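You operate a simulated robot arm through the tools that you are given. There is no shell and no other tool.

The job below is to be done with a simulated robot arm. You get a single attempt, and the scene is never put back.

TASK
Clamp the orange cap on the black stand and set the grey slider at the large hole.
Fine: cap on first, then the grey star knob to HOLD. Put the yellow pin in the hole, then move the slider up against it.

Only the result counts: the job must be done as asked and must still hold three seconds after the hand-in. Knocking over, shifting, dropping, spilling or breaking anything else fails it. Lids that push on must go on centred and level and be pressed home; caps that screw on are set level and turned clockwise until they are tight.

THE ROBOT
A 6-joint arm with a two-finger parallel gripper, fixed in place. Base frame: the origin is on the floor under the middle of its stand, x ahead of it, y to its left, z up; the work surface is at about z = 0.8. Units: m, degrees, N and s.
With the tool pointing down near the work surface it reaches from about 0.28 to 0.64 m from the base axis. Its first joint turns from -115.0 to 115.0 degrees. Payload 3.43 kg.
The tool frame sits at the grasp point between the pads (the TCP): z along the fingers, y along the line on which they close. The tips reach 0.034 m beyond it. The gripper opens to 0.128 m. The fingers are 0.024 m wide and 0.012 m thick; the gripper's body (0.048 by 0.13 m) begins 0.096 m behind the TCP.
Orientation is that of the tool frame in the base frame, as a unit quaternion [w, x, y, z]. With the fingers straight down and closing along the base's y, the tool's x points along the base's -x, its y along +y and its z along -z.

THE INTERFACE
- The arm moves only by the tool drive_tool. Its argument "rows" is a list of rows, each a list of 3 entries, a list of its own where there are three numbers: the shift along the tool's x, y, z in m, then the turn, a rotation vector about the tool's x, y, z in degrees, then the gripper command, from -1 (fully open) to 1 (shut), values between in proportion. In form: [[[x, y, z], [rx, ry, rz], fingers], ...]. A call has 1 to 20 rows; each row is the pose to reach, as a shift and turn from the pose commanded when the call began, along the tool's axes at that moment. Each row takes 0.2 s and may step no farther than 0.05 m and 8.6 degrees from the row before; otherwise, or with a gripper value out of range, the whole call is refused. Where a pose cannot be reached the arm comes as near as it can. A force on the tool above 40 N (or 10 N above the force at the start of the call, whichever is more), or a blocked arm, ends the call early, and 0.2 s more pass. Each finger travels about 0.153 m/s and halts on what it meets, pressing with about 32 N; the grip force reading is that of the motor and also rises with nothing between the fingers. The clock runs only during rows and for 0.2 s after the last one: add rows that repeat a pose to give the fingers time. The reply holds the time, the measured pose of the TCP, the force on the tool along the base axes, the opening and the grip force, in the units named above and with some noise, with the torque about the TCP (base axes, N m) and any sound that the robot's microphone picked up, and new pictures: "show" is both (left out), scene, wrist or none.
- Cameras (640 x 400 px; columns grow to the right, rows downward): "scene" is fixed at [0.2188, 0.5008, 1.3862]; the picture's right is [-0.97, 0.23, 0.00], its down [0.23, 0.94, -0.24] and it looks along [-0.06, -0.23, -0.97] (base axes); focal length 294 px, centre (320, 200). "wrist" rides on the gripper at [0.076, -0.011, -0.16] in the tool frame; the picture's right is [0.15, 0.99, 0.00], its down [-0.88, 0.13, -0.46] and it looks along [-0.45, 0.07, 0.89] (tool axes); focal length 234 px, centre (320, 200). There is no depth. A picture from a camera that has moved, and an enlarged one, comes with that camera's place and axes in the base frame and with its lens.
- slide_trunk(by): slides the trunk up (or, below 0, down) by that many m; the arm rides with it, the base frame stays. It gives what a move gives, with no picture.
- inspect(camera, box): a new picture of the part [left, top, right, bottom] of that camera's present view, enlarged. It takes no simulated time.
- sign_off(): hands the job in; it is judged then, once.

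Places have to be worked out from the pictures, the camera data and where the tool is seen. Open the gripper and draw the arm clear of the work before you hand the job in, unless the task says otherwise.

The tools are called after ">>>" by a JSON object that holds its "fn" and its "kwargs". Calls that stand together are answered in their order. drive_tool: Moves the arm, as the interface text tells. Its arguments: {"type":"object","properties":{"rows":{"type":"array","items":{"type":"array"}},"show":{"type":"string","enum":["both","scene","wrist","none"]}},"required":["rows"]} The other tools are called the same way: slide_trunk (by) moves the trunk up or down; inspect (camera, box) takes an enlarged picture of a part of a camera's view; sign_off () hands the job in.

At the start:

```text
time: 0.0
position: [0.1743, 0.2994, 1.0393]
orientation: [-0.001, 0.0, 1.0, 0.001]
contact_force: [-0.8, 0.2, -0.4]
ft_torque: [0.0, 0.01, 0.02]
width: 0.128
gripper_force: 0.1
trunk travel left (down, up): [-0.9, 0.09]
```

scene: 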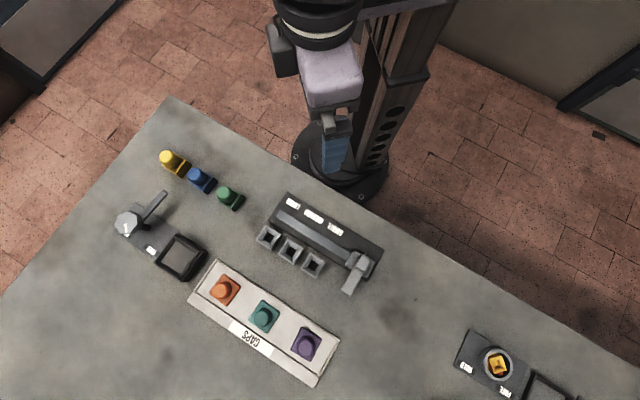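
wrist: 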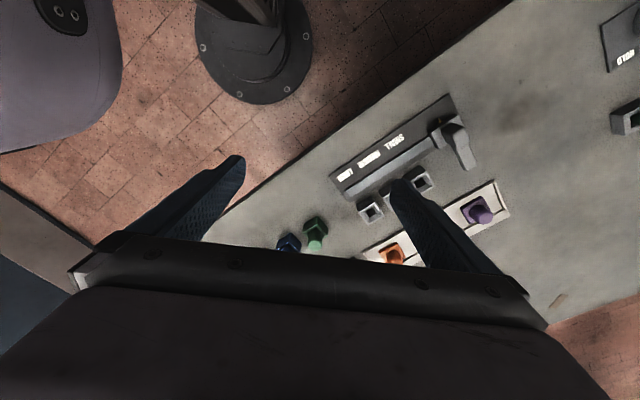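

I start by looking closely at the scene camera to identify the stand, the knob, the slider, the holes, the pins and the caps.

>>> {"fn": "inspect", "kwargs": {"camera": "scene", "box": [90, 130, 250, 230]}}

>>> {"fn": "inspect", "kwargs": {"camera": "scene", "box": [240, 180, 400, 300]}}

>>> {"fn": "inspect", "kwargs": {"camera": "scene", "box": [90, 200, 250, 300]}}

>>> {"fn": "inspect", "kwargs": {"camera": "scene", "box": [440, 300, 600, 400]}}

>>> {"fn": "inspect", "kwargs": {"camera": "scene", "box": [180, 250, 350, 390]}}

```text
4.00 times, centred on (170, 180) of scene
camera zoom: at [0.2188, 0.5008, 1.3862], right [-0.97, 0.23, 0.0], down [0.23, 0.94, -0.24], along [-0.06, -0.23, -0.97], focal length 1174 px, centre (920, 280)
```

zoom: 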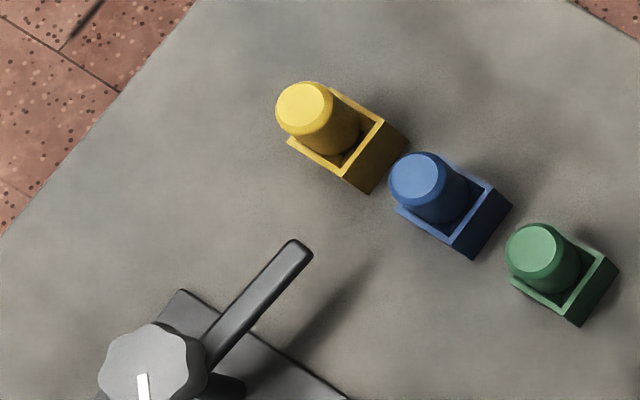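

```text
3.33 times, centred on (320, 240) of scene
camera zoom: at [0.2188, 0.5008, 1.3862], right [-0.97, 0.23, 0.0], down [0.23, 0.94, -0.24], along [-0.06, -0.23, -0.97], focal length 978 px, centre (320, 67)
```

zoom: 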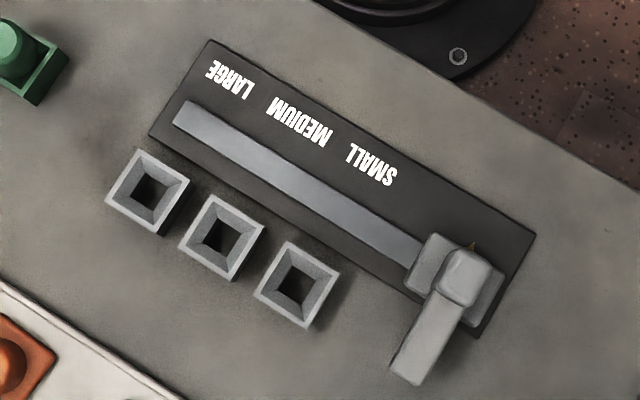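

```text
4.00 times, centred on (170, 250) of scene
camera zoom: at [0.2188, 0.5008, 1.3862], right [-0.97, 0.23, 0.0], down [0.23, 0.94, -0.24], along [-0.06, -0.23, -0.97], focal length 1174 px, centre (920, 0)
```

zoom: 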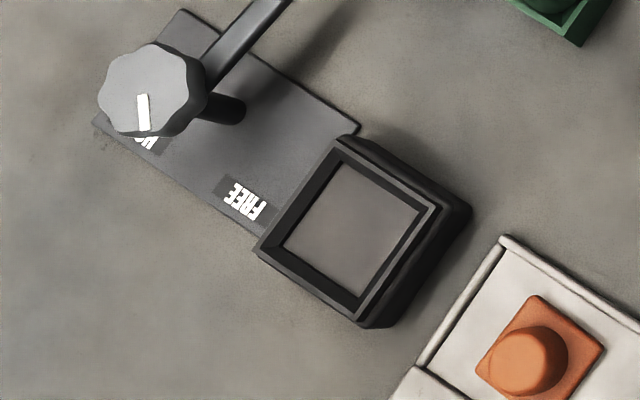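

```text
4.00 times, centred on (520, 350) of scene
camera zoom: at [0.2188, 0.5008, 1.3862], right [-0.97, 0.23, 0.0], down [0.23, 0.94, -0.24], along [-0.06, -0.23, -0.97], focal length 1174 px, centre (-480, -400)
```

zoom: 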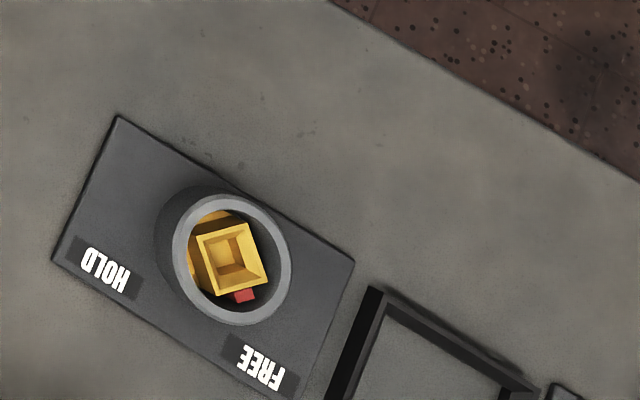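

```text
2.86 times, centred on (265, 320) of scene
camera zoom: at [0.2188, 0.5008, 1.3862], right [-0.97, 0.23, 0.0], down [0.23, 0.94, -0.24], along [-0.06, -0.23, -0.97], focal length 838 px, centre (477, -143)
```

zoom: 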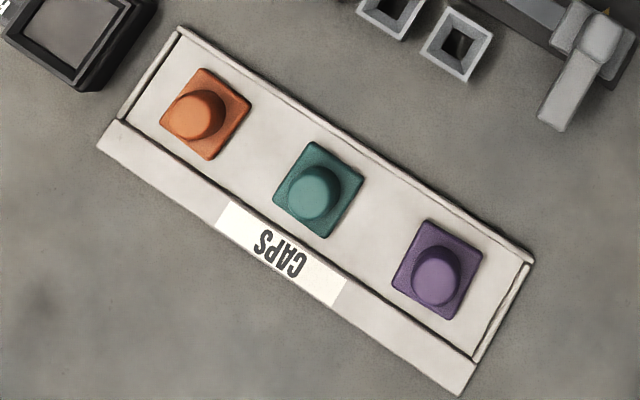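

The star-knob station (knob pointer near FREE) with the black stand is at about (0.47, 0.41). The orange cap is near (0.40, 0.49), the yellow pin near (0.46, 0.22) and the large hole near (0.30, 0.41), and all of them are turned about 45° in the base frame. I'll turn the tool to match and move so the wrist camera can look at the orange cap.

>>> {"fn": "drive_tool", "kwargs": {"rows": [[[-0.027, 0.022, 0.007], [0, 0, -7.3], -1], [[-0.054, 0.044, 0.013], [0, 0, -14.6], -1], [[-0.081, 0.066, 0.02], [0, 0, -22], -1], [[-0.109, 0.088, 0.027], [0, 0, -29.3], -1], [[-0.136, 0.11, 0.033], [0, 0, -36.6], -1], [[-0.163, 0.133, 0.04], [0, 0, -44], -1], [[-0.163, 0.133, 0.04], [0, 0, -44], -1]]}}

```text
time: 1.6
position: [0.3374, 0.4341, 0.9982]
orientation: [0.001, -0.376, 0.927, 0.001]
contact_force: [-0.1, -1.2, -0.7]
ft_torque: [0.02, -0.02, 0.0]
width: 0.128
gripper_force: 0.1
trunk travel left (down, up): [-0.9, 0.09]
camera wrist: at [0.2897, 0.3727, 1.1587], right [-0.79, 0.61, 0.0], down [0.54, 0.71, 0.46], along [0.28, 0.36, -0.89], focal length 234 px, centre (320, 200)
```

scene: 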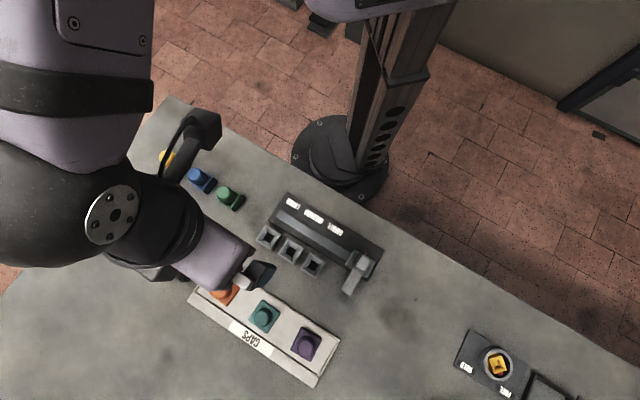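
wrist: 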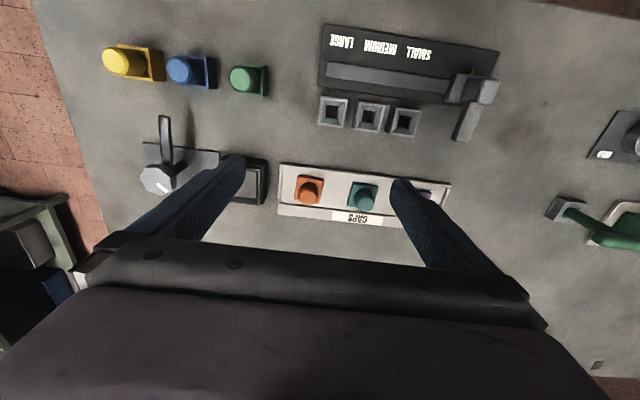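

The wrist camera now shows all the stations; I'll enlarge the parts I need to measure.

>>> {"fn": "inspect", "kwargs": {"camera": "wrist", "box": [260, 140, 460, 240]}}

>>> {"fn": "inspect", "kwargs": {"camera": "wrist", "box": [100, 100, 290, 220]}}

>>> {"fn": "inspect", "kwargs": {"camera": "wrist", "box": [300, 20, 510, 150]}}

>>> {"fn": "inspect", "kwargs": {"camera": "wrist", "box": [90, 30, 280, 110]}}

>>> {"fn": "inspect", "kwargs": {"camera": "wrist", "box": [540, 100, 640, 260]}}

```text
3.20 times, centred on (360, 190) of wrist
camera zoom: at [0.2897, 0.3727, 1.1587], right [-0.79, 0.61, 0.0], down [0.54, 0.71, 0.46], along [0.28, 0.36, -0.89], focal length 749 px, centre (192, 232)
```

zoom: 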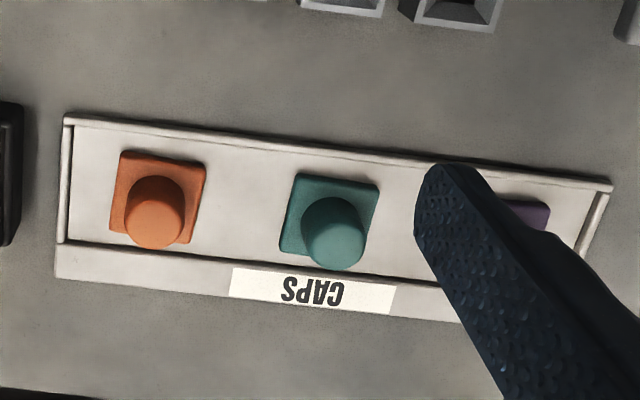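

```text
3.33 times, centred on (195, 160) of wrist
camera zoom: at [0.2897, 0.3727, 1.1587], right [-0.79, 0.61, 0.0], down [0.54, 0.71, 0.46], along [0.28, 0.36, -0.89], focal length 781 px, centre (737, 333)
```

zoom: 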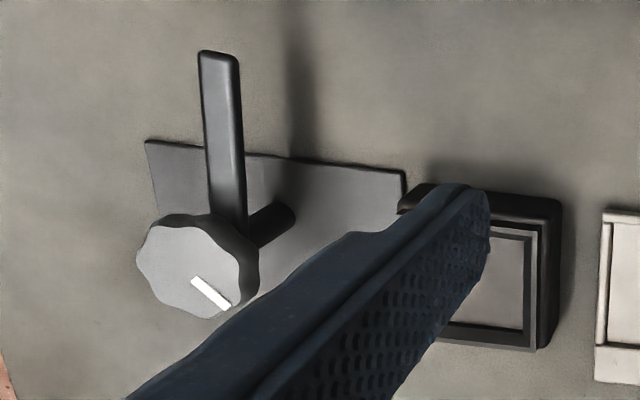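

```text
3.05 times, centred on (405, 85) of wrist
camera zoom: at [0.2897, 0.3727, 1.1587], right [-0.79, 0.61, 0.0], down [0.54, 0.71, 0.46], along [0.28, 0.36, -0.89], focal length 714 px, centre (61, 550)
```

zoom: 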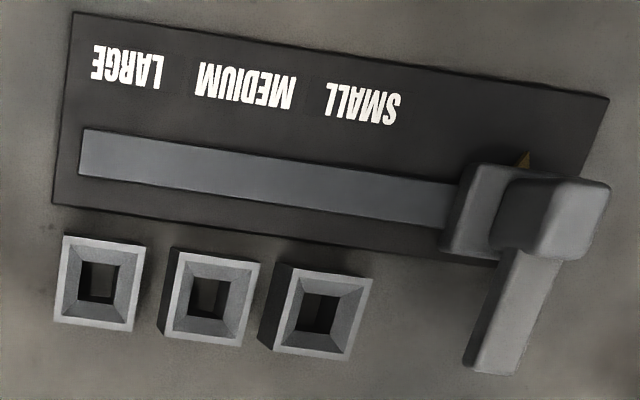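

```text
3.37 times, centred on (185, 70) of wrist
camera zoom: at [0.2897, 0.3727, 1.1587], right [-0.79, 0.61, 0.0], down [0.54, 0.71, 0.46], along [0.28, 0.36, -0.89], focal length 789 px, centre (775, 638)
```

zoom: 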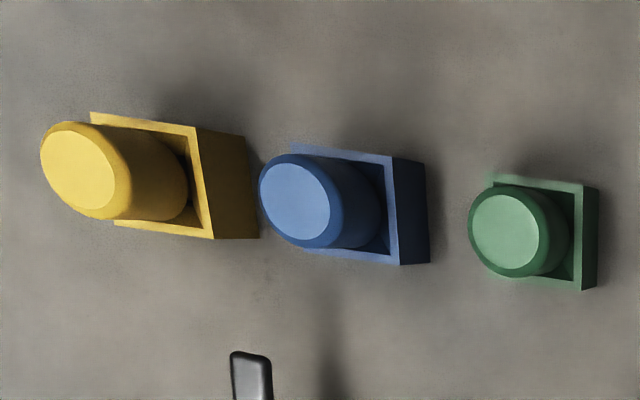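

```text
2.50 times, centred on (590, 180) of wrist
camera zoom: at [0.2897, 0.3727, 1.1587], right [-0.79, 0.61, 0.0], down [0.54, 0.71, 0.46], along [0.28, 0.36, -0.89], focal length 585 px, centre (-355, 250)
```

zoom: 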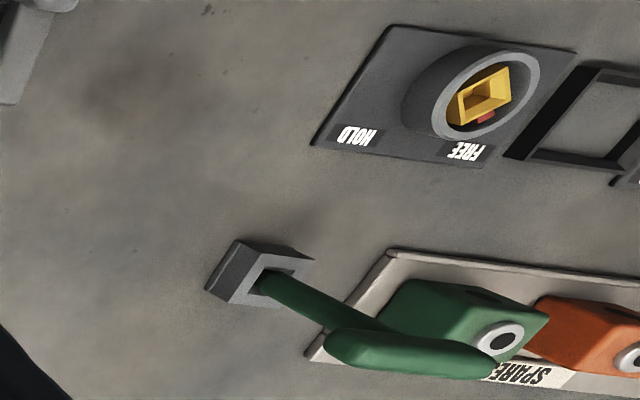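

Triangulating gives the orange cap's knob top at about (0.403, 0.492, 0.832) and the star knob top at about (0.529, 0.338, 0.875). Next I shift the wrist camera to see the black stand, its knob and the clamp lever without the fingers in the way.

>>> {"fn": "drive_tool", "kwargs": {"rows": [[[0.001, -0.04, 0.01], [0, 0, 0], -1], [[0.003, -0.08, 0.02], [0, 0, 0], -1], [[0.005, -0.119, 0.03], [0, 0, 0], -1], [[0.005, -0.119, 0.03], [0, 0, 0], -1]], "show": "wrist"}}

>>> {"fn": "inspect", "kwargs": {"camera": "wrist", "box": [160, 90, 400, 240]}}

```text
time: 2.6
position: [0.4146, 0.3425, 0.9698]
orientation: [0.0, -0.374, 0.927, 0.0]
contact_force: [-0.6, 1.1, -0.1]
ft_torque: [-0.03, -0.02, 0.02]
width: 0.128
gripper_force: 0.0
trunk travel left (down, up): [-0.9, 0.09]
camera wrist: at [0.368, 0.2826, 1.1293], right [-0.79, 0.61, 0.0], down [0.54, 0.71, 0.46], along [0.28, 0.36, -0.89], focal length 234 px, centre (320, 200)
```

wrist: 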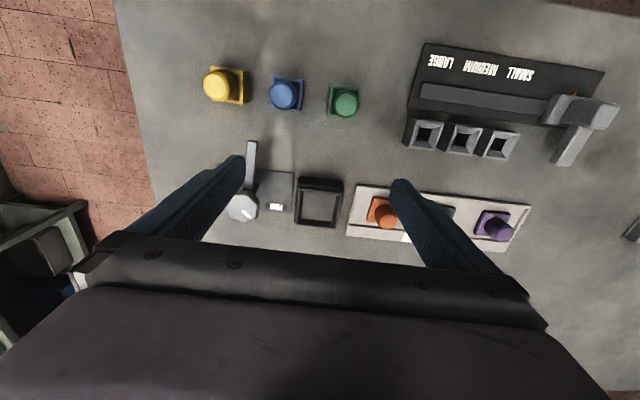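

```text
2.67 times, centred on (280, 165) of wrist
camera zoom: at [0.368, 0.2826, 1.1293], right [-0.79, 0.61, 0.0], down [0.54, 0.71, 0.46], along [0.28, 0.36, -0.89], focal length 624 px, centre (427, 293)
```

zoom: 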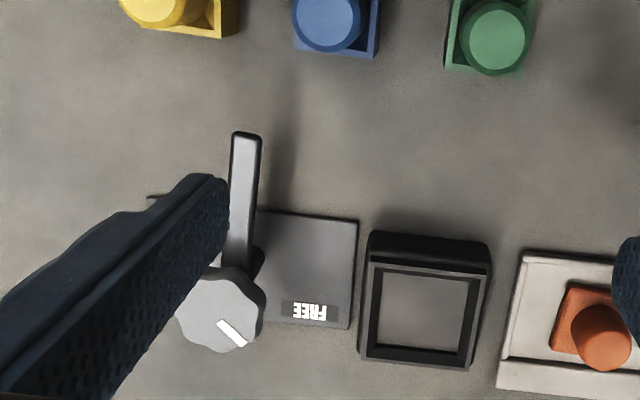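

The stand is visible now; I'll zoom in more on it and the knob.

>>> {"fn": "inspect", "kwargs": {"camera": "wrist", "box": [280, 165, 360, 240]}}

>>> {"fn": "inspect", "kwargs": {"camera": "wrist", "box": [215, 130, 305, 230]}}

>>> {"fn": "inspect", "kwargs": {"camera": "wrist", "box": [190, 50, 370, 130]}}

>>> {"fn": "inspect", "kwargs": {"camera": "wrist", "box": [395, 30, 635, 180]}}

```text
5.33 times, centred on (320, 202) of wrist
camera zoom: at [0.368, 0.2826, 1.1293], right [-0.79, 0.61, 0.0], down [0.54, 0.71, 0.46], along [0.28, 0.36, -0.89], focal length 1249 px, centre (320, 187)
```

zoom: 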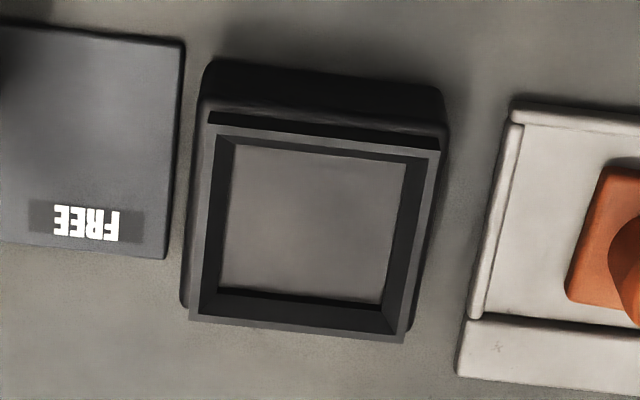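

```text
4.00 times, centred on (260, 180) of wrist
camera zoom: at [0.368, 0.2826, 1.1293], right [-0.79, 0.61, 0.0], down [0.54, 0.71, 0.46], along [0.28, 0.36, -0.89], focal length 937 px, centre (560, 280)
```

zoom: 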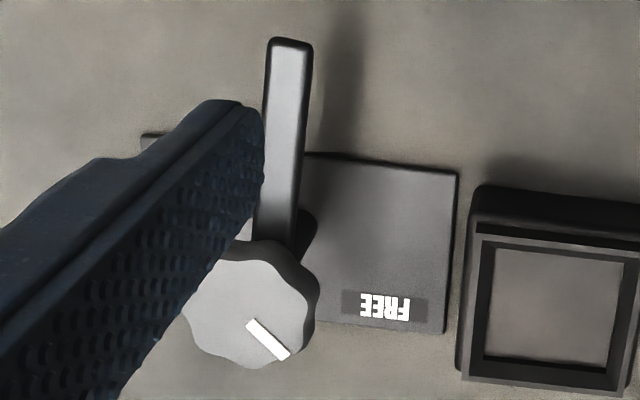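

```text
3.56 times, centred on (280, 90) of wrist
camera zoom: at [0.368, 0.2826, 1.1293], right [-0.79, 0.61, 0.0], down [0.54, 0.71, 0.46], along [0.28, 0.36, -0.89], focal length 833 px, centre (462, 591)
```

zoom: 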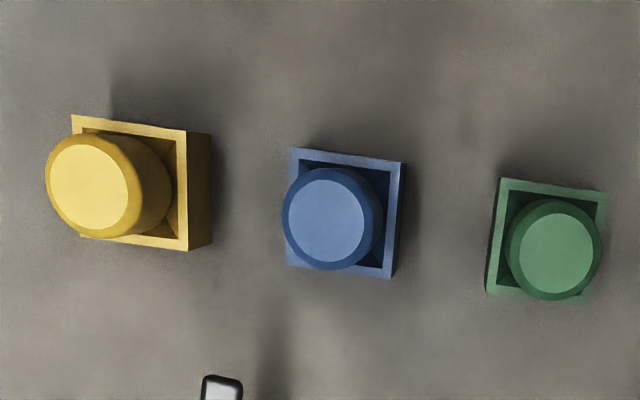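

```text
2.67 times, centred on (515, 105) of wrist
camera zoom: at [0.368, 0.2826, 1.1293], right [-0.79, 0.61, 0.0], down [0.54, 0.71, 0.46], along [0.28, 0.36, -0.89], focal length 624 px, centre (-200, 453)
```

zoom: 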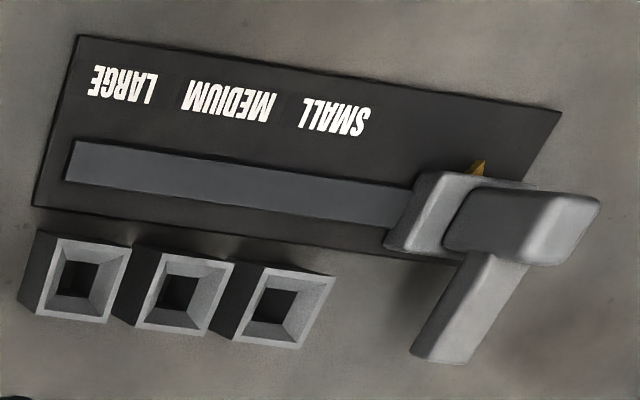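

I'll check whether the scene camera still sees the stand, at higher zoom, to pin down the stand's size.

>>> {"fn": "inspect", "kwargs": {"camera": "scene", "box": [145, 225, 235, 305]}}

>>> {"fn": "inspect", "kwargs": {"camera": "scene", "box": [190, 255, 270, 325]}}

```text
5.00 times, centred on (190, 265) of scene
camera zoom: at [0.2188, 0.5008, 1.3862], right [-0.97, 0.23, 0.0], down [0.23, 0.94, -0.24], along [-0.06, -0.23, -0.97], focal length 1467 px, centre (970, -125)
```

zoom: 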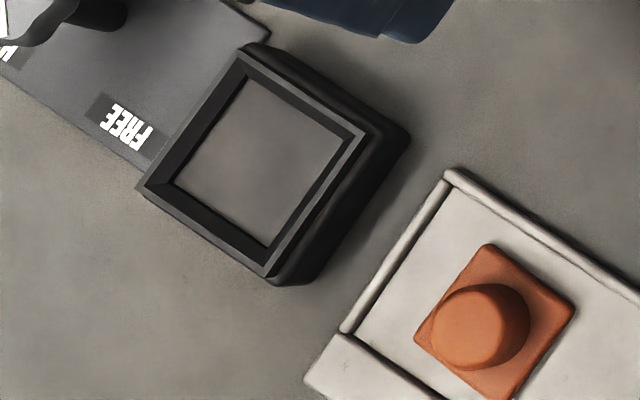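

```text
5.71 times, centred on (230, 290) of scene
camera zoom: at [0.2188, 0.5008, 1.3862], right [-0.97, 0.23, 0.0], down [0.23, 0.94, -0.24], along [-0.06, -0.23, -0.97], focal length 1677 px, centre (834, -314)
```

zoom: 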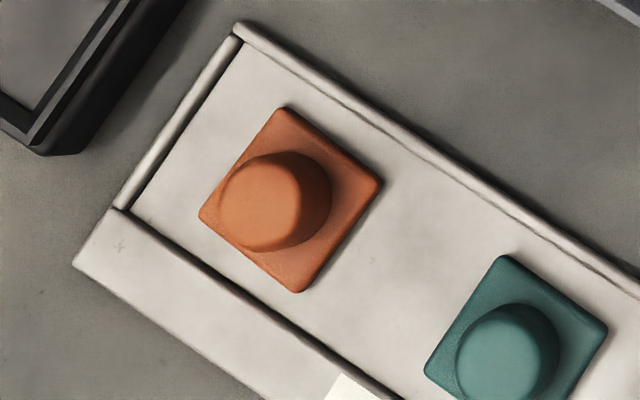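

The stand is a shallow funnel frame, about 60 mm outside, centred near (0.472, 0.414) with its rim at about z = 0.832. I move above the orange cap at a safe height for a closer look before grasping.

>>> {"fn": "drive_tool", "kwargs": {"rows": [[[-0.024, 0.029, 0.0], [0, 0, 0], -1], [[-0.048, 0.058, 0.0], [0, 0, 0], -1], [[-0.072, 0.087, 0.02], [0, 0, 0], -0.5], [[-0.096, 0.1153, 0.04], [0, 0, 0], 0.0], [[-0.096, 0.1153, 0.04], [0, 0, 0], 0.0], [[-0.096, 0.1153, 0.04], [0, 0, 0], 0.0]], "show": "both"}}

>>> {"fn": "inspect", "kwargs": {"camera": "wrist", "box": [260, 110, 420, 210]}}

```text
time: 4.0
position: [0.4035, 0.4934, 0.9301]
orientation: [0.0, -0.375, 0.927, 0.0]
contact_force: [0.1, 0.1, 0.5]
ft_torque: [0.0, 0.02, 0.02]
width: 0.0642
gripper_force: 0.1
trunk travel left (down, up): [-0.9, 0.09]
camera wrist: at [0.3571, 0.4319, 1.0907], right [-0.79, 0.61, 0.0], down [0.54, 0.71, 0.45], along [0.28, 0.36, -0.89], focal length 234 px, centre (320, 200)
```

scene: 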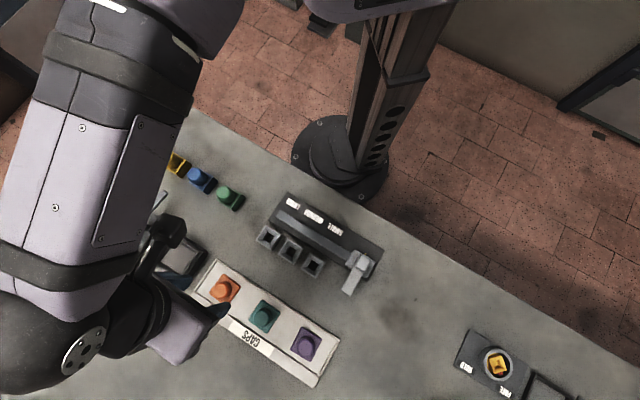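
wrist: 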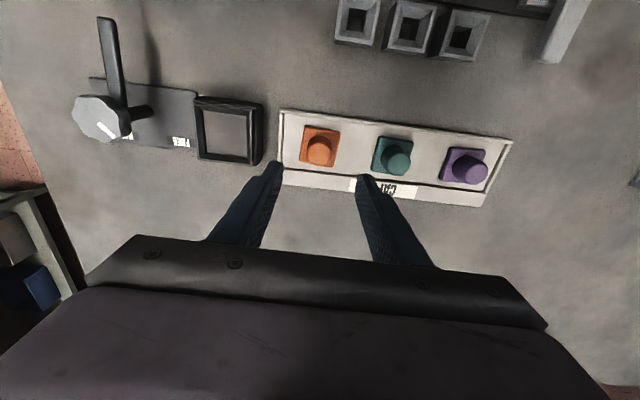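

```text
4.00 times, centred on (340, 160) of wrist
camera zoom: at [0.3571, 0.4319, 1.0907], right [-0.79, 0.61, 0.0], down [0.54, 0.71, 0.45], along [0.28, 0.36, -0.89], focal length 937 px, centre (240, 360)
```

zoom: 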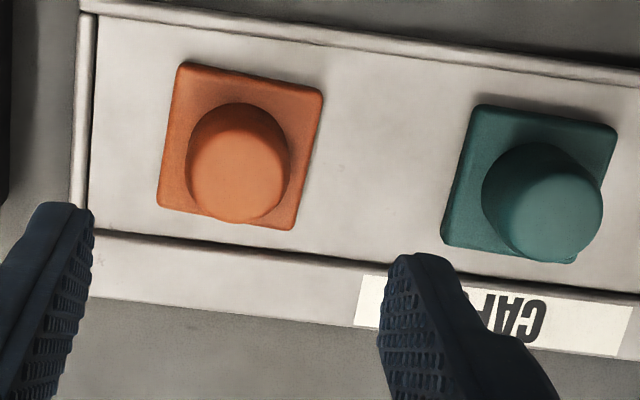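

The cap knob's top is right under the TCP at (0.403, 0.492, 0.831), and the cap's square is turned about 3.2° from the stand's. I narrow the fingers and go down around the knob, keeping the tips above the cap's base.

>>> {"fn": "drive_tool", "kwargs": {"rows": [[[0.001, -0.001, 0.02], [0, 0, 0], 0.22], [[0.001, -0.001, 0.04], [0, 0, 0], 0.22], [[0.001, -0.001, 0.06], [0, 0, 0], 0.22], [[0.001, -0.001, 0.077], [0, 0, 0], 0.22], [[0.001, -0.001, 0.077], [0, 0, 0], 0.22]], "show": "wrist"}}

>>> {"fn": "inspect", "kwargs": {"camera": "wrist", "box": [240, 110, 400, 230]}}

```text
time: 5.2
position: [0.4001, 0.4841, 0.8562]
orientation: [0.0, -0.374, 0.927, 0.001]
contact_force: [-0.9, 0.9, 0.1]
ft_torque: [0.02, 0.03, -0.01]
width: 0.0499
gripper_force: 0.0
out of reach, approached as far as the arm can: row 3, 4, 5
trunk travel left (down, up): [-0.9, 0.09]
camera wrist: at [0.3533, 0.4237, 1.0157], right [-0.79, 0.61, 0.0], down [0.54, 0.71, 0.46], along [0.28, 0.36, -0.89], focal length 234 px, centre (320, 200)
```

wrist: 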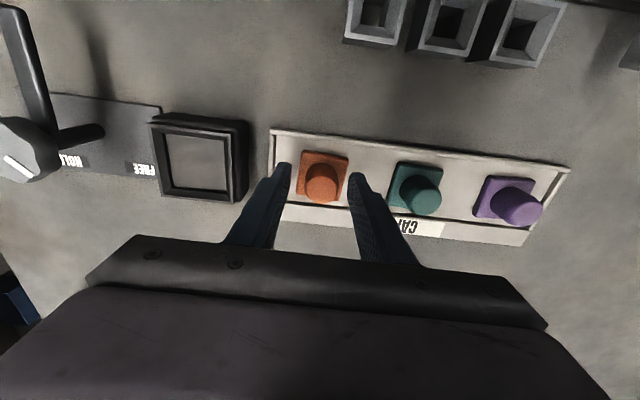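

```text
3.33 times, centred on (320, 170) of wrist
camera zoom: at [0.3533, 0.4237, 1.0157], right [-0.79, 0.61, 0.0], down [0.54, 0.71, 0.46], along [0.28, 0.36, -0.89], focal length 781 px, centre (320, 300)
```

zoom: 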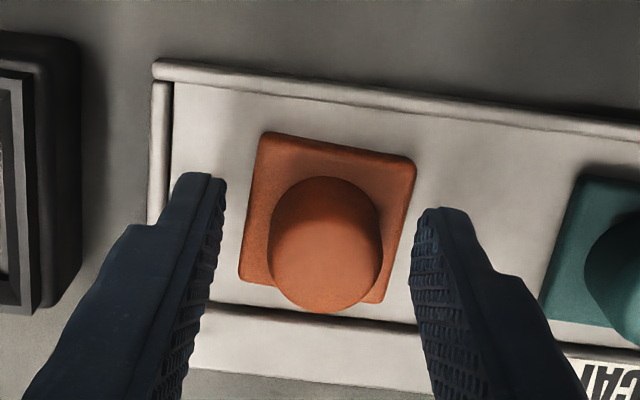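

The arm ran out of reach about 8 mm short at this height, so I'll raise the tool straight up, then lower the trunk to gain reach before trying again.

>>> {"fn": "drive_tool", "kwargs": {"rows": [[[0.0, 0.0, -0.04], [0, 0, 0], 0.22], [[0.0, 0.0, -0.08], [0, 0, 0], 0.22], [[0.0, 0.0, -0.12], [0, 0, 0], 0.22], [[0.0, 0.0, -0.15], [0, 0, 0], 0.22], [[0.0, 0.0, -0.15], [0, 0, 0], 0.22]], "show": "scene"}}

```text
time: 6.4
position: [0.398, 0.4856, 1.0042]
orientation: [0.0, -0.375, 0.927, -0.001]
contact_force: [-0.6, 0.4, 0.5]
ft_torque: [0.0, -0.01, 0.03]
width: 0.0501
gripper_force: 0.1
trunk travel left (down, up): [-0.9, 0.09]
```

scene: 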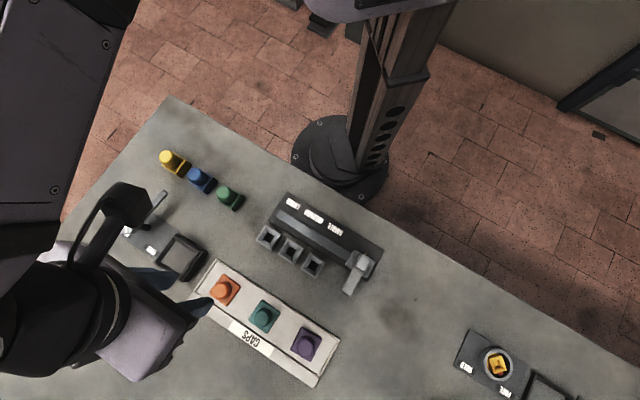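

The tool is at z = 1.004 with everything clear below. I lower the trunk by 0.1 m, which should bring the tool to about z = 0.90, still above the cap.

>>> {"fn": "slide_trunk", "kwargs": {"by": -0.1}}

```text
time: 7.7
position: [0.3985, 0.4845, 0.9039]
orientation: [0.0, -0.375, 0.927, 0.0]
contact_force: [-0.6, 0.2, -0.8]
ft_torque: [0.03, 0.0, -0.02]
width: 0.0496
gripper_force: 0.1
trunk travel left (down, up): [-0.8, 0.19]
```

The trunk is down and the TCP is at (0.3985, 0.4845, 0.904). I correct sideways over the cap first and check the reach.

>>> {"fn": "drive_tool", "kwargs": {"rows": [[[-0.009, 0.002, 0.0], [0, 0, 0], 0.22], [[-0.009, 0.002, 0.01], [0, 0, 0], 0.22], [[-0.009, 0.002, 0.01], [0, 0, 0], 0.22]], "show": "both"}}

>>> {"fn": "inspect", "kwargs": {"camera": "wrist", "box": [240, 110, 400, 210]}}

```text
time: 8.5
position: [0.4035, 0.492, 0.8935]
orientation: [0.0, -0.375, 0.927, 0.0]
contact_force: [0.4, -1.0, -0.1]
ft_torque: [0.02, -0.01, -0.01]
width: 0.0501
gripper_force: 0.0
trunk travel left (down, up): [-0.8, 0.19]
camera wrist: at [0.3562, 0.4316, 1.0538], right [-0.79, 0.61, 0.0], down [0.54, 0.71, 0.46], along [0.28, 0.36, -0.89], focal length 234 px, centre (320, 200)
```

scene: 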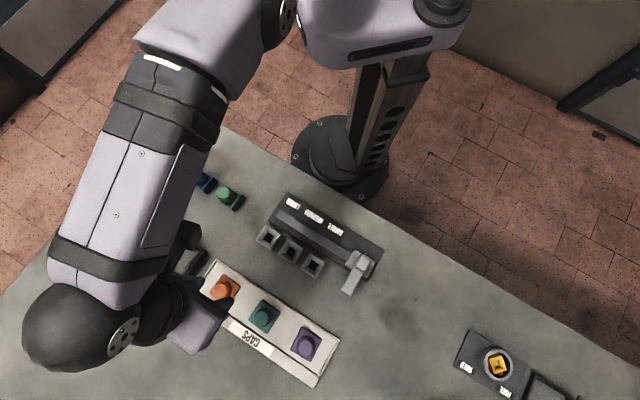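
wrist: 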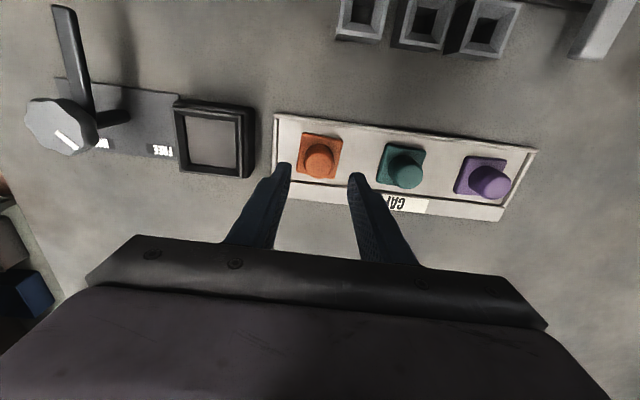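

```text
4.00 times, centred on (320, 160) of wrist
camera zoom: at [0.3562, 0.4316, 1.0538], right [-0.79, 0.61, 0.0], down [0.54, 0.71, 0.46], along [0.28, 0.36, -0.89], focal length 937 px, centre (320, 360)
```

zoom: 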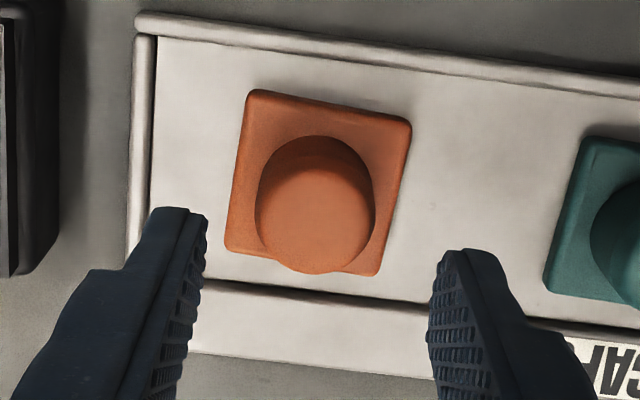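

The knob lines up with the TCP, and reach now looks fine. I go down to tips at about z = 0.818 around the knob.

>>> {"fn": "drive_tool", "kwargs": {"rows": [[[0.0, 0.0, 0.02], [0, 0, 0], 0.22], [[0.0, 0.0, 0.035], [0, 0, 0], 0.22], [[0.0, 0.0, 0.041], [0, 0, 0], 0.22], [[0.0, 0.0, 0.041], [0, 0, 0], 0.22]], "show": "wrist"}}

>>> {"fn": "inspect", "kwargs": {"camera": "wrist", "box": [240, 110, 400, 230]}}

```text
time: 9.5
position: [0.4028, 0.4926, 0.8525]
orientation: [0.0, -0.375, 0.927, 0.0]
contact_force: [0.1, 0.7, -0.1]
ft_torque: [-0.02, -0.03, 0.03]
width: 0.0499
gripper_force: 0.1
trunk travel left (down, up): [-0.8, 0.19]
camera wrist: at [0.3561, 0.4312, 1.0129], right [-0.79, 0.61, 0.0], down [0.54, 0.71, 0.46], along [0.28, 0.36, -0.89], focal length 234 px, centre (320, 200)
```

wrist: 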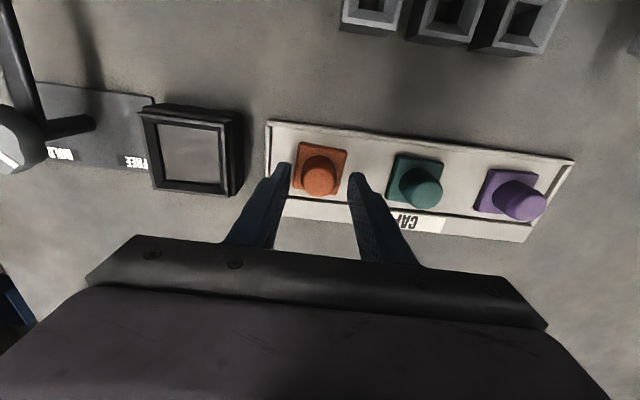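

```text
3.33 times, centred on (320, 170) of wrist
camera zoom: at [0.3561, 0.4312, 1.0129], right [-0.79, 0.61, 0.0], down [0.54, 0.71, 0.46], along [0.28, 0.36, -0.89], focal length 781 px, centre (320, 300)
```

zoom: 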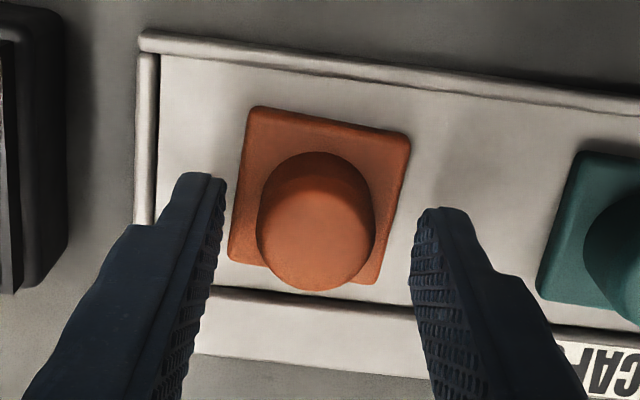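

The fingers straddle the knob symmetrically with no contact. I close on it.

>>> {"fn": "drive_tool", "kwargs": {"rows": [[[0.0, 0.0, 0.0], [0, 0, 0], 0.4], [[0.0, 0.0, 0.0], [0, 0, 0], 0.6], [[0.0, 0.0, 0.0], [0, 0, 0], 0.8], [[0.0, 0.0, 0.0], [0, 0, 0], 0.8], [[0.0, 0.0, 0.0], [0, 0, 0], 0.8]], "show": "wrist"}}

>>> {"fn": "inspect", "kwargs": {"camera": "wrist", "box": [240, 110, 400, 230]}}

```text
time: 10.7
position: [0.402, 0.4919, 0.853]
orientation: [0.0, -0.375, 0.927, 0.0]
contact_force: [0.4, 0.1, 0.9]
ft_torque: [0.01, 0.02, -0.02]
width: 0.028
gripper_force: 31.7
trunk travel left (down, up): [-0.8, 0.19]
camera wrist: at [0.3561, 0.4311, 1.013], right [-0.79, 0.61, 0.0], down [0.54, 0.71, 0.46], along [0.28, 0.36, -0.89], focal length 234 px, centre (320, 200)
```

wrist: 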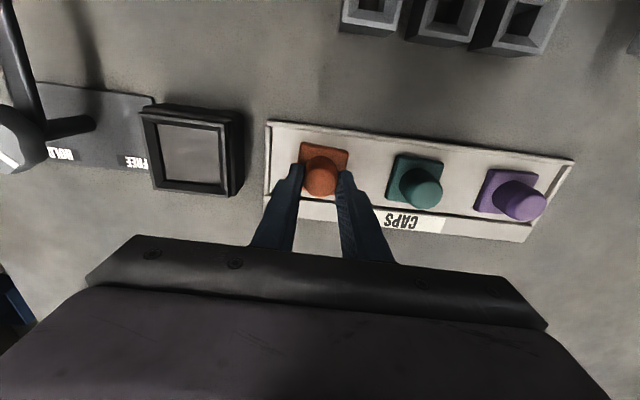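

```text
3.33 times, centred on (320, 170) of wrist
camera zoom: at [0.3561, 0.4311, 1.013], right [-0.79, 0.61, 0.0], down [0.54, 0.71, 0.46], along [0.28, 0.36, -0.89], focal length 781 px, centre (320, 300)
```

zoom: 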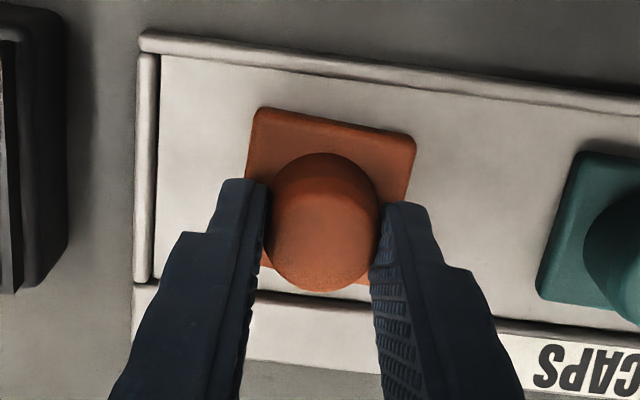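

The grip reads 31.7 N on a 28 mm knob. I lift straight up and check that the cap comes along.

>>> {"fn": "drive_tool", "kwargs": {"rows": [[[0.0, 0.0, -0.015], [0, 0, 0], 0.9], [[0.0, 0.0, -0.03], [0, 0, 0], 0.9], [[0.0, 0.0, -0.05], [0, 0, 0], 0.9], [[0.0, 0.0, -0.065], [0, 0, 0], 0.9], [[0.0, 0.0, -0.065], [0, 0, 0], 0.9]], "show": "wrist"}}

>>> {"fn": "inspect", "kwargs": {"camera": "wrist", "box": [240, 110, 400, 230]}}

```text
time: 11.9
position: [0.4025, 0.4939, 0.919]
orientation: [0.001, -0.375, 0.927, 0.0]
contact_force: [0.0, 1.1, -0.5]
ft_torque: [0.03, 0.04, -0.02]
width: 0.0284
gripper_force: 32.1
trunk travel left (down, up): [-0.8, 0.19]
camera wrist: at [0.3555, 0.4325, 1.0776], right [-0.79, 0.61, 0.0], down [0.54, 0.71, 0.46], along [0.28, 0.36, -0.89], focal length 234 px, centre (320, 200)
```

wrist: 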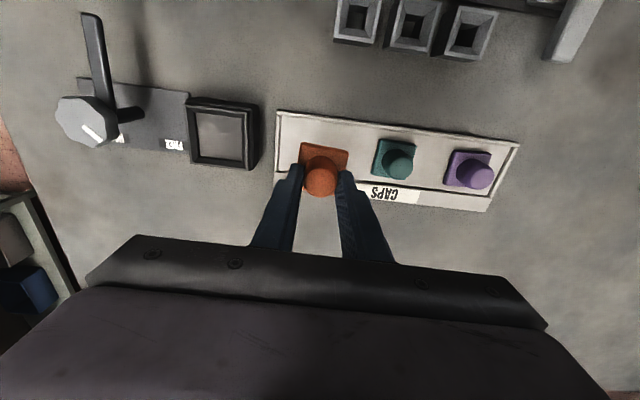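

```text
3.33 times, centred on (320, 170) of wrist
camera zoom: at [0.3555, 0.4325, 1.0776], right [-0.79, 0.61, 0.0], down [0.54, 0.71, 0.46], along [0.28, 0.36, -0.89], focal length 781 px, centre (320, 300)
```

zoom: 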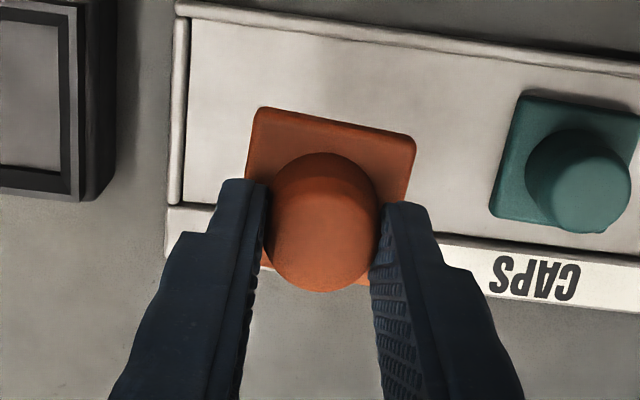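

The cap came along level. The stand is also in this view, so I enlarge it to refine where it is.

>>> {"fn": "inspect", "kwargs": {"camera": "wrist", "box": [170, 85, 290, 175]}}

>>> {"fn": "inspect", "kwargs": {"camera": "scene", "box": [100, 190, 240, 310]}}

```text
4.44 times, centred on (230, 130) of wrist
camera zoom: at [0.3555, 0.4325, 1.0776], right [-0.79, 0.61, 0.0], down [0.54, 0.71, 0.46], along [0.28, 0.36, -0.89], focal length 1041 px, centre (720, 511)
```

zoom: 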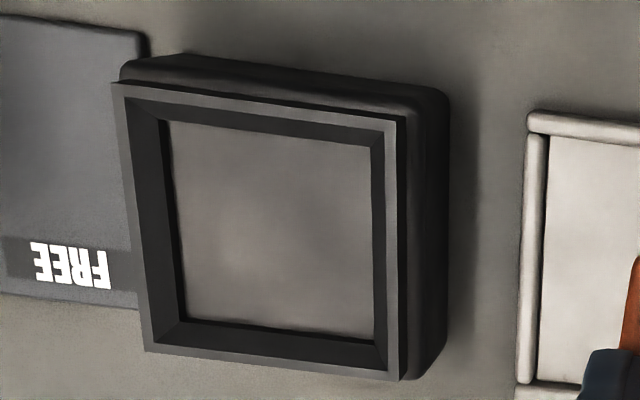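

```text
3.33 times, centred on (170, 250) of scene
camera zoom: at [0.2188, 0.5008, 1.3862], right [-0.97, 0.23, 0.0], down [0.23, 0.94, -0.24], along [-0.06, -0.23, -0.97], focal length 978 px, centre (820, 33)
```

zoom: 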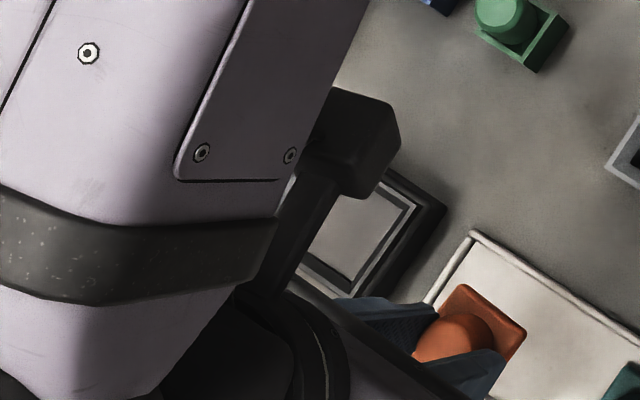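

The stand is a shallow funnel with its centre near (0.472, 0.413), square to an azimuth of about 135°. I carry the cap over it at a safe height, turning 3.2° to square it up.

>>> {"fn": "drive_tool", "kwargs": {"rows": [[[0.001, -0.03, 0.0], [0, 0, -0.8], 0.9], [[0.002, -0.06, 0.0], [0, 0, -1.6], 0.9], [[0.003, -0.09, 0.0], [0, 0, -2.4], 0.9], [[0.0037, -0.1065, 0.0], [0, 0, -3.2], 0.9], [[0.0037, -0.1065, 0.0], [0, 0, -3.2], 0.9]], "show": "both"}}

>>> {"fn": "inspect", "kwargs": {"camera": "wrist", "box": [240, 100, 400, 220]}}

```text
time: 13.1
position: [0.4737, 0.4128, 0.9174]
orientation: [-0.001, -0.4, 0.916, 0.0]
contact_force: [0.0, -0.2, -1.1]
ft_torque: [-0.02, 0.0, -0.01]
width: 0.0281
gripper_force: 32.0
trunk travel left (down, up): [-0.8, 0.19]
camera wrist: at [0.4302, 0.3499, 1.078], right [-0.83, 0.56, 0.0], down [0.5, 0.73, 0.46], along [0.26, 0.38, -0.89], focal length 234 px, centre (320, 200)
```

scene: 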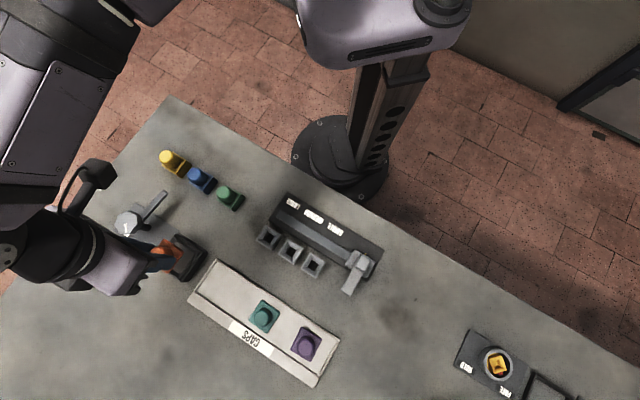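
wrist: 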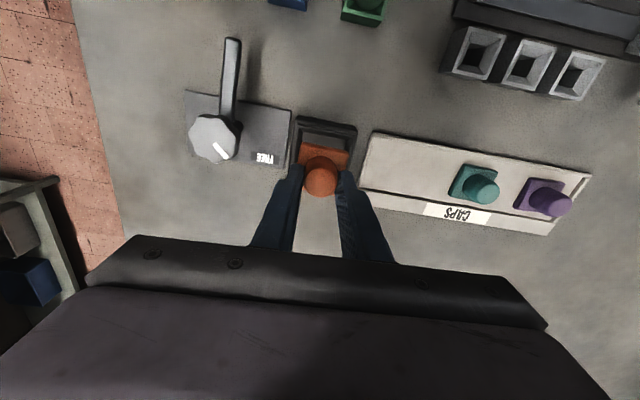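

```text
3.33 times, centred on (320, 160) of wrist
camera zoom: at [0.4302, 0.3499, 1.078], right [-0.83, 0.56, 0.0], down [0.5, 0.73, 0.46], along [0.26, 0.38, -0.89], focal length 781 px, centre (320, 333)
```

zoom: 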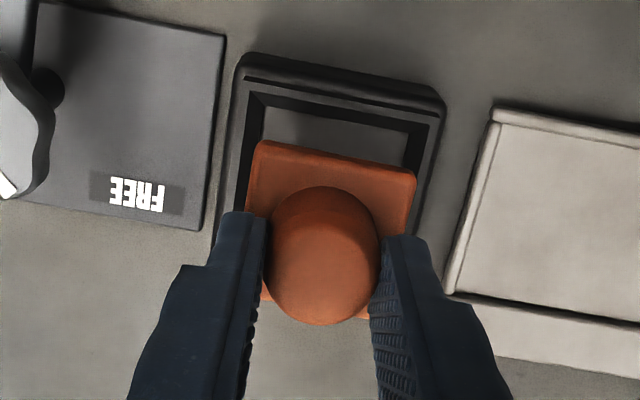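

The cap is above the stand. I enlarge further to compare cap and stand edges.

>>> {"fn": "inspect", "kwargs": {"camera": "wrist", "box": [285, 110, 365, 170]}}

>>> {"fn": "inspect", "kwargs": {"camera": "scene", "box": [130, 215, 220, 305]}}

```text
6.67 times, centred on (325, 140) of wrist
camera zoom: at [0.4302, 0.3499, 1.078], right [-0.83, 0.56, 0.0], down [0.5, 0.73, 0.46], along [0.26, 0.38, -0.89], focal length 1561 px, centre (287, 600)
```

zoom: 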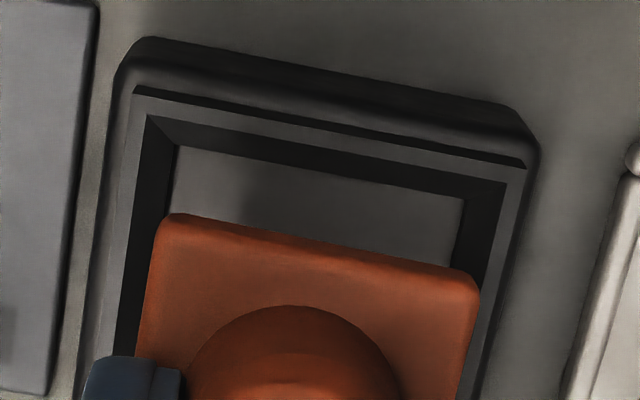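

```text
4.44 times, centred on (175, 260) of scene
camera zoom: at [0.2188, 0.5008, 1.3862], right [-0.97, 0.23, 0.0], down [0.23, 0.94, -0.24], along [-0.06, -0.23, -0.97], focal length 1304 px, centre (964, -67)
```

zoom: 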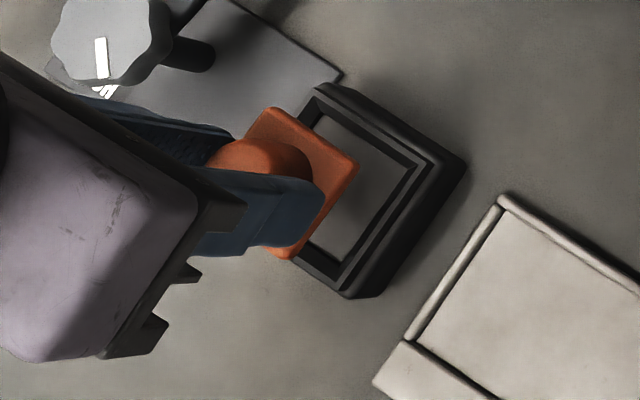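

The cap and stand edges are parallel within about 0.5° and centred within about 1 mm. I lower in small steps, watching the force.

>>> {"fn": "drive_tool", "kwargs": {"rows": [[[0.0, 0.0, 0.008], [0, 0, 0], 0.9], [[0.0, 0.0, 0.016], [0, 0, 0], 0.9], [[0.0, 0.0, 0.022], [0, 0, 0], 0.9], [[0.0, 0.0, 0.022], [0, 0, 0], 0.9]], "show": "wrist"}}

>>> {"fn": "inspect", "kwargs": {"camera": "wrist", "box": [270, 110, 370, 185]}}

```text
time: 14.1
position: [0.4744, 0.4126, 0.8961]
orientation: [0.0, -0.4, 0.917, 0.0]
contact_force: [-0.6, 0.2, -0.4]
ft_torque: [0.01, 0.0, 0.01]
width: 0.0282
gripper_force: 32.3
trunk travel left (down, up): [-0.8, 0.19]
camera wrist: at [0.4307, 0.3503, 1.0562], right [-0.83, 0.56, 0.0], down [0.5, 0.73, 0.46], along [0.26, 0.38, -0.89], focal length 234 px, centre (320, 200)
```

wrist: 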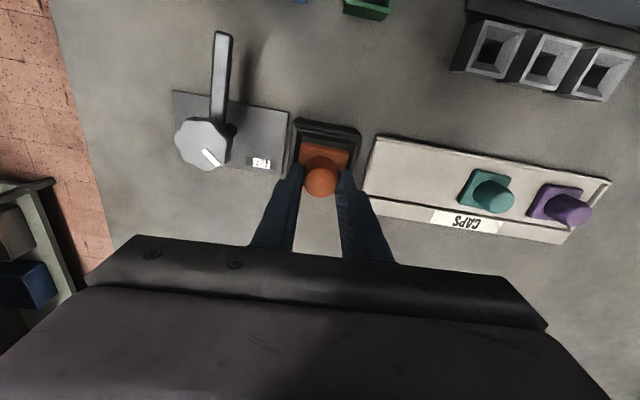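

```text
5.33 times, centred on (320, 148) of wrist
camera zoom: at [0.4307, 0.3503, 1.0562], right [-0.83, 0.56, 0.0], down [0.5, 0.73, 0.46], along [0.26, 0.38, -0.89], focal length 1249 px, centre (320, 480)
```

zoom: 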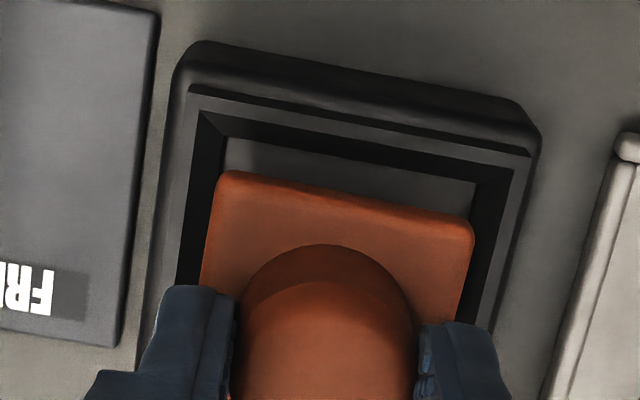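

Still centred with no contact. I continue down in smaller steps.

>>> {"fn": "drive_tool", "kwargs": {"rows": [[[0.0, 0.0, 0.004], [0, 0, 0], 0.9], [[0.0, 0.0, 0.008], [0, 0, 0], 0.9], [[0.0, 0.0, 0.012], [0, 0, 0], 0.9], [[0.0, 0.0, 0.012], [0, 0, 0], 0.9]], "show": "wrist"}}

>>> {"fn": "inspect", "kwargs": {"camera": "wrist", "box": [270, 110, 370, 185]}}

```text
time: 15.1
position: [0.4735, 0.4133, 0.885]
orientation: [0.0, -0.4, 0.916, 0.0]
contact_force: [-1.2, 0.6, 3.6]
ft_torque: [0.07, 0.03, 0.06]
width: 0.0281
gripper_force: 32.0
trunk travel left (down, up): [-0.8, 0.19]
camera wrist: at [0.4308, 0.35, 1.0441], right [-0.83, 0.56, 0.0], down [0.5, 0.73, 0.46], along [0.26, 0.38, -0.89], focal length 234 px, centre (320, 200)
```

wrist: 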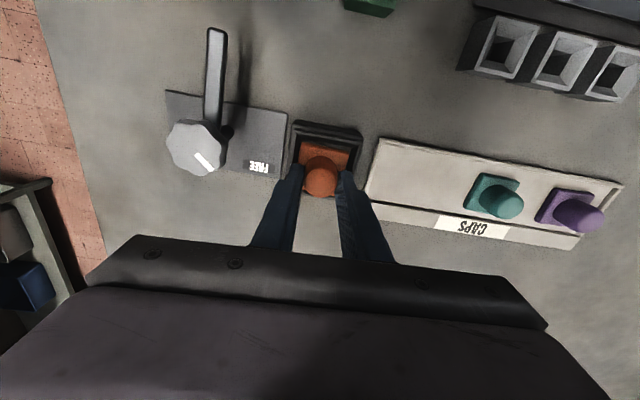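

```text
5.33 times, centred on (320, 148) of wrist
camera zoom: at [0.4308, 0.35, 1.0441], right [-0.83, 0.56, 0.0], down [0.5, 0.73, 0.46], along [0.26, 0.38, -0.89], focal length 1249 px, centre (320, 480)
```

zoom: 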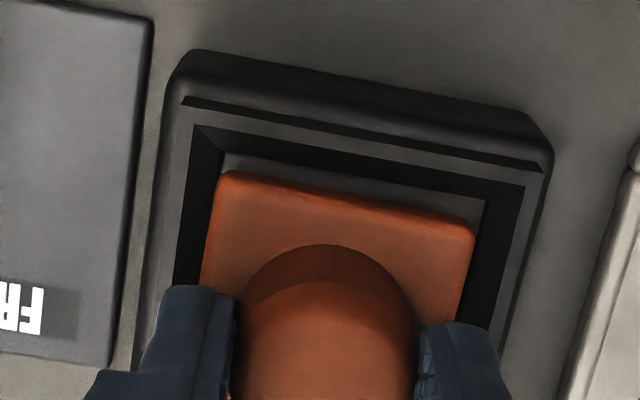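

A light 3.6 N touch at TCP z = 0.885. I step 1.5 mm further to see whether this is the seat or a funnel wall.

>>> {"fn": "drive_tool", "kwargs": {"rows": [[[0.0, 0.0, 0.0008], [0, 0, 0], 0.9], [[0.0, 0.0, 0.0015], [0, 0, 0], 0.9], [[0.0, 0.0, 0.0015], [0, 0, 0], 0.9]], "show": "none"}}

```text
time: 15.9
position: [0.4736, 0.4127, 0.8801]
orientation: [-0.002, -0.401, 0.916, 0.0]
contact_force: [-1.8, 1.8, -1.6]
ft_torque: [0.12, 0.16, 0.05]
width: 0.0285
gripper_force: 32.6
trunk travel left (down, up): [-0.8, 0.19]
```

The cap dropped a few mm further (z = 0.880) with little force. I look before going on.

>>> {"fn": "inspect", "kwargs": {"camera": "wrist", "box": [270, 110, 370, 185]}}

>>> {"fn": "inspect", "kwargs": {"camera": "scene", "box": [130, 215, 220, 305]}}

```text
5.33 times, centred on (320, 148) of wrist
camera zoom: at [0.4307, 0.3501, 1.0403], right [-0.83, 0.56, 0.0], down [0.5, 0.74, 0.45], along [0.25, 0.37, -0.89], focal length 1249 px, centre (320, 480)
```

zoom: 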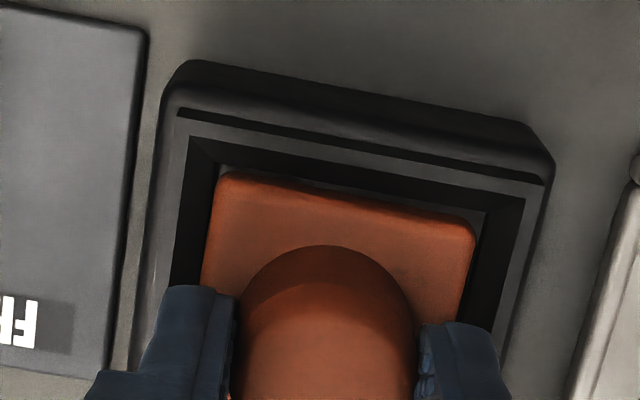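

```text
4.44 times, centred on (175, 260) of scene
camera zoom: at [0.2188, 0.5008, 1.3862], right [-0.97, 0.23, 0.0], down [0.23, 0.94, -0.24], along [-0.06, -0.23, -0.97], focal length 1304 px, centre (964, -67)
```

zoom: 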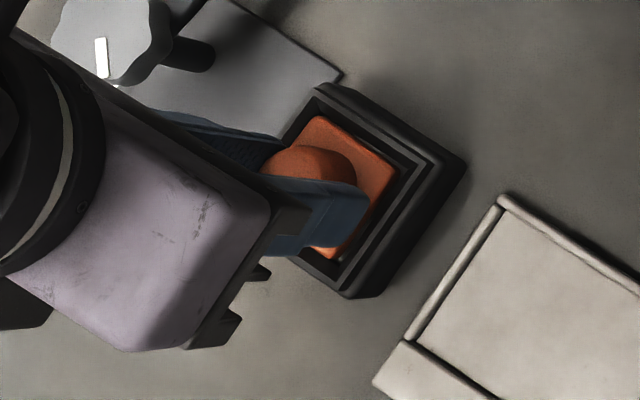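

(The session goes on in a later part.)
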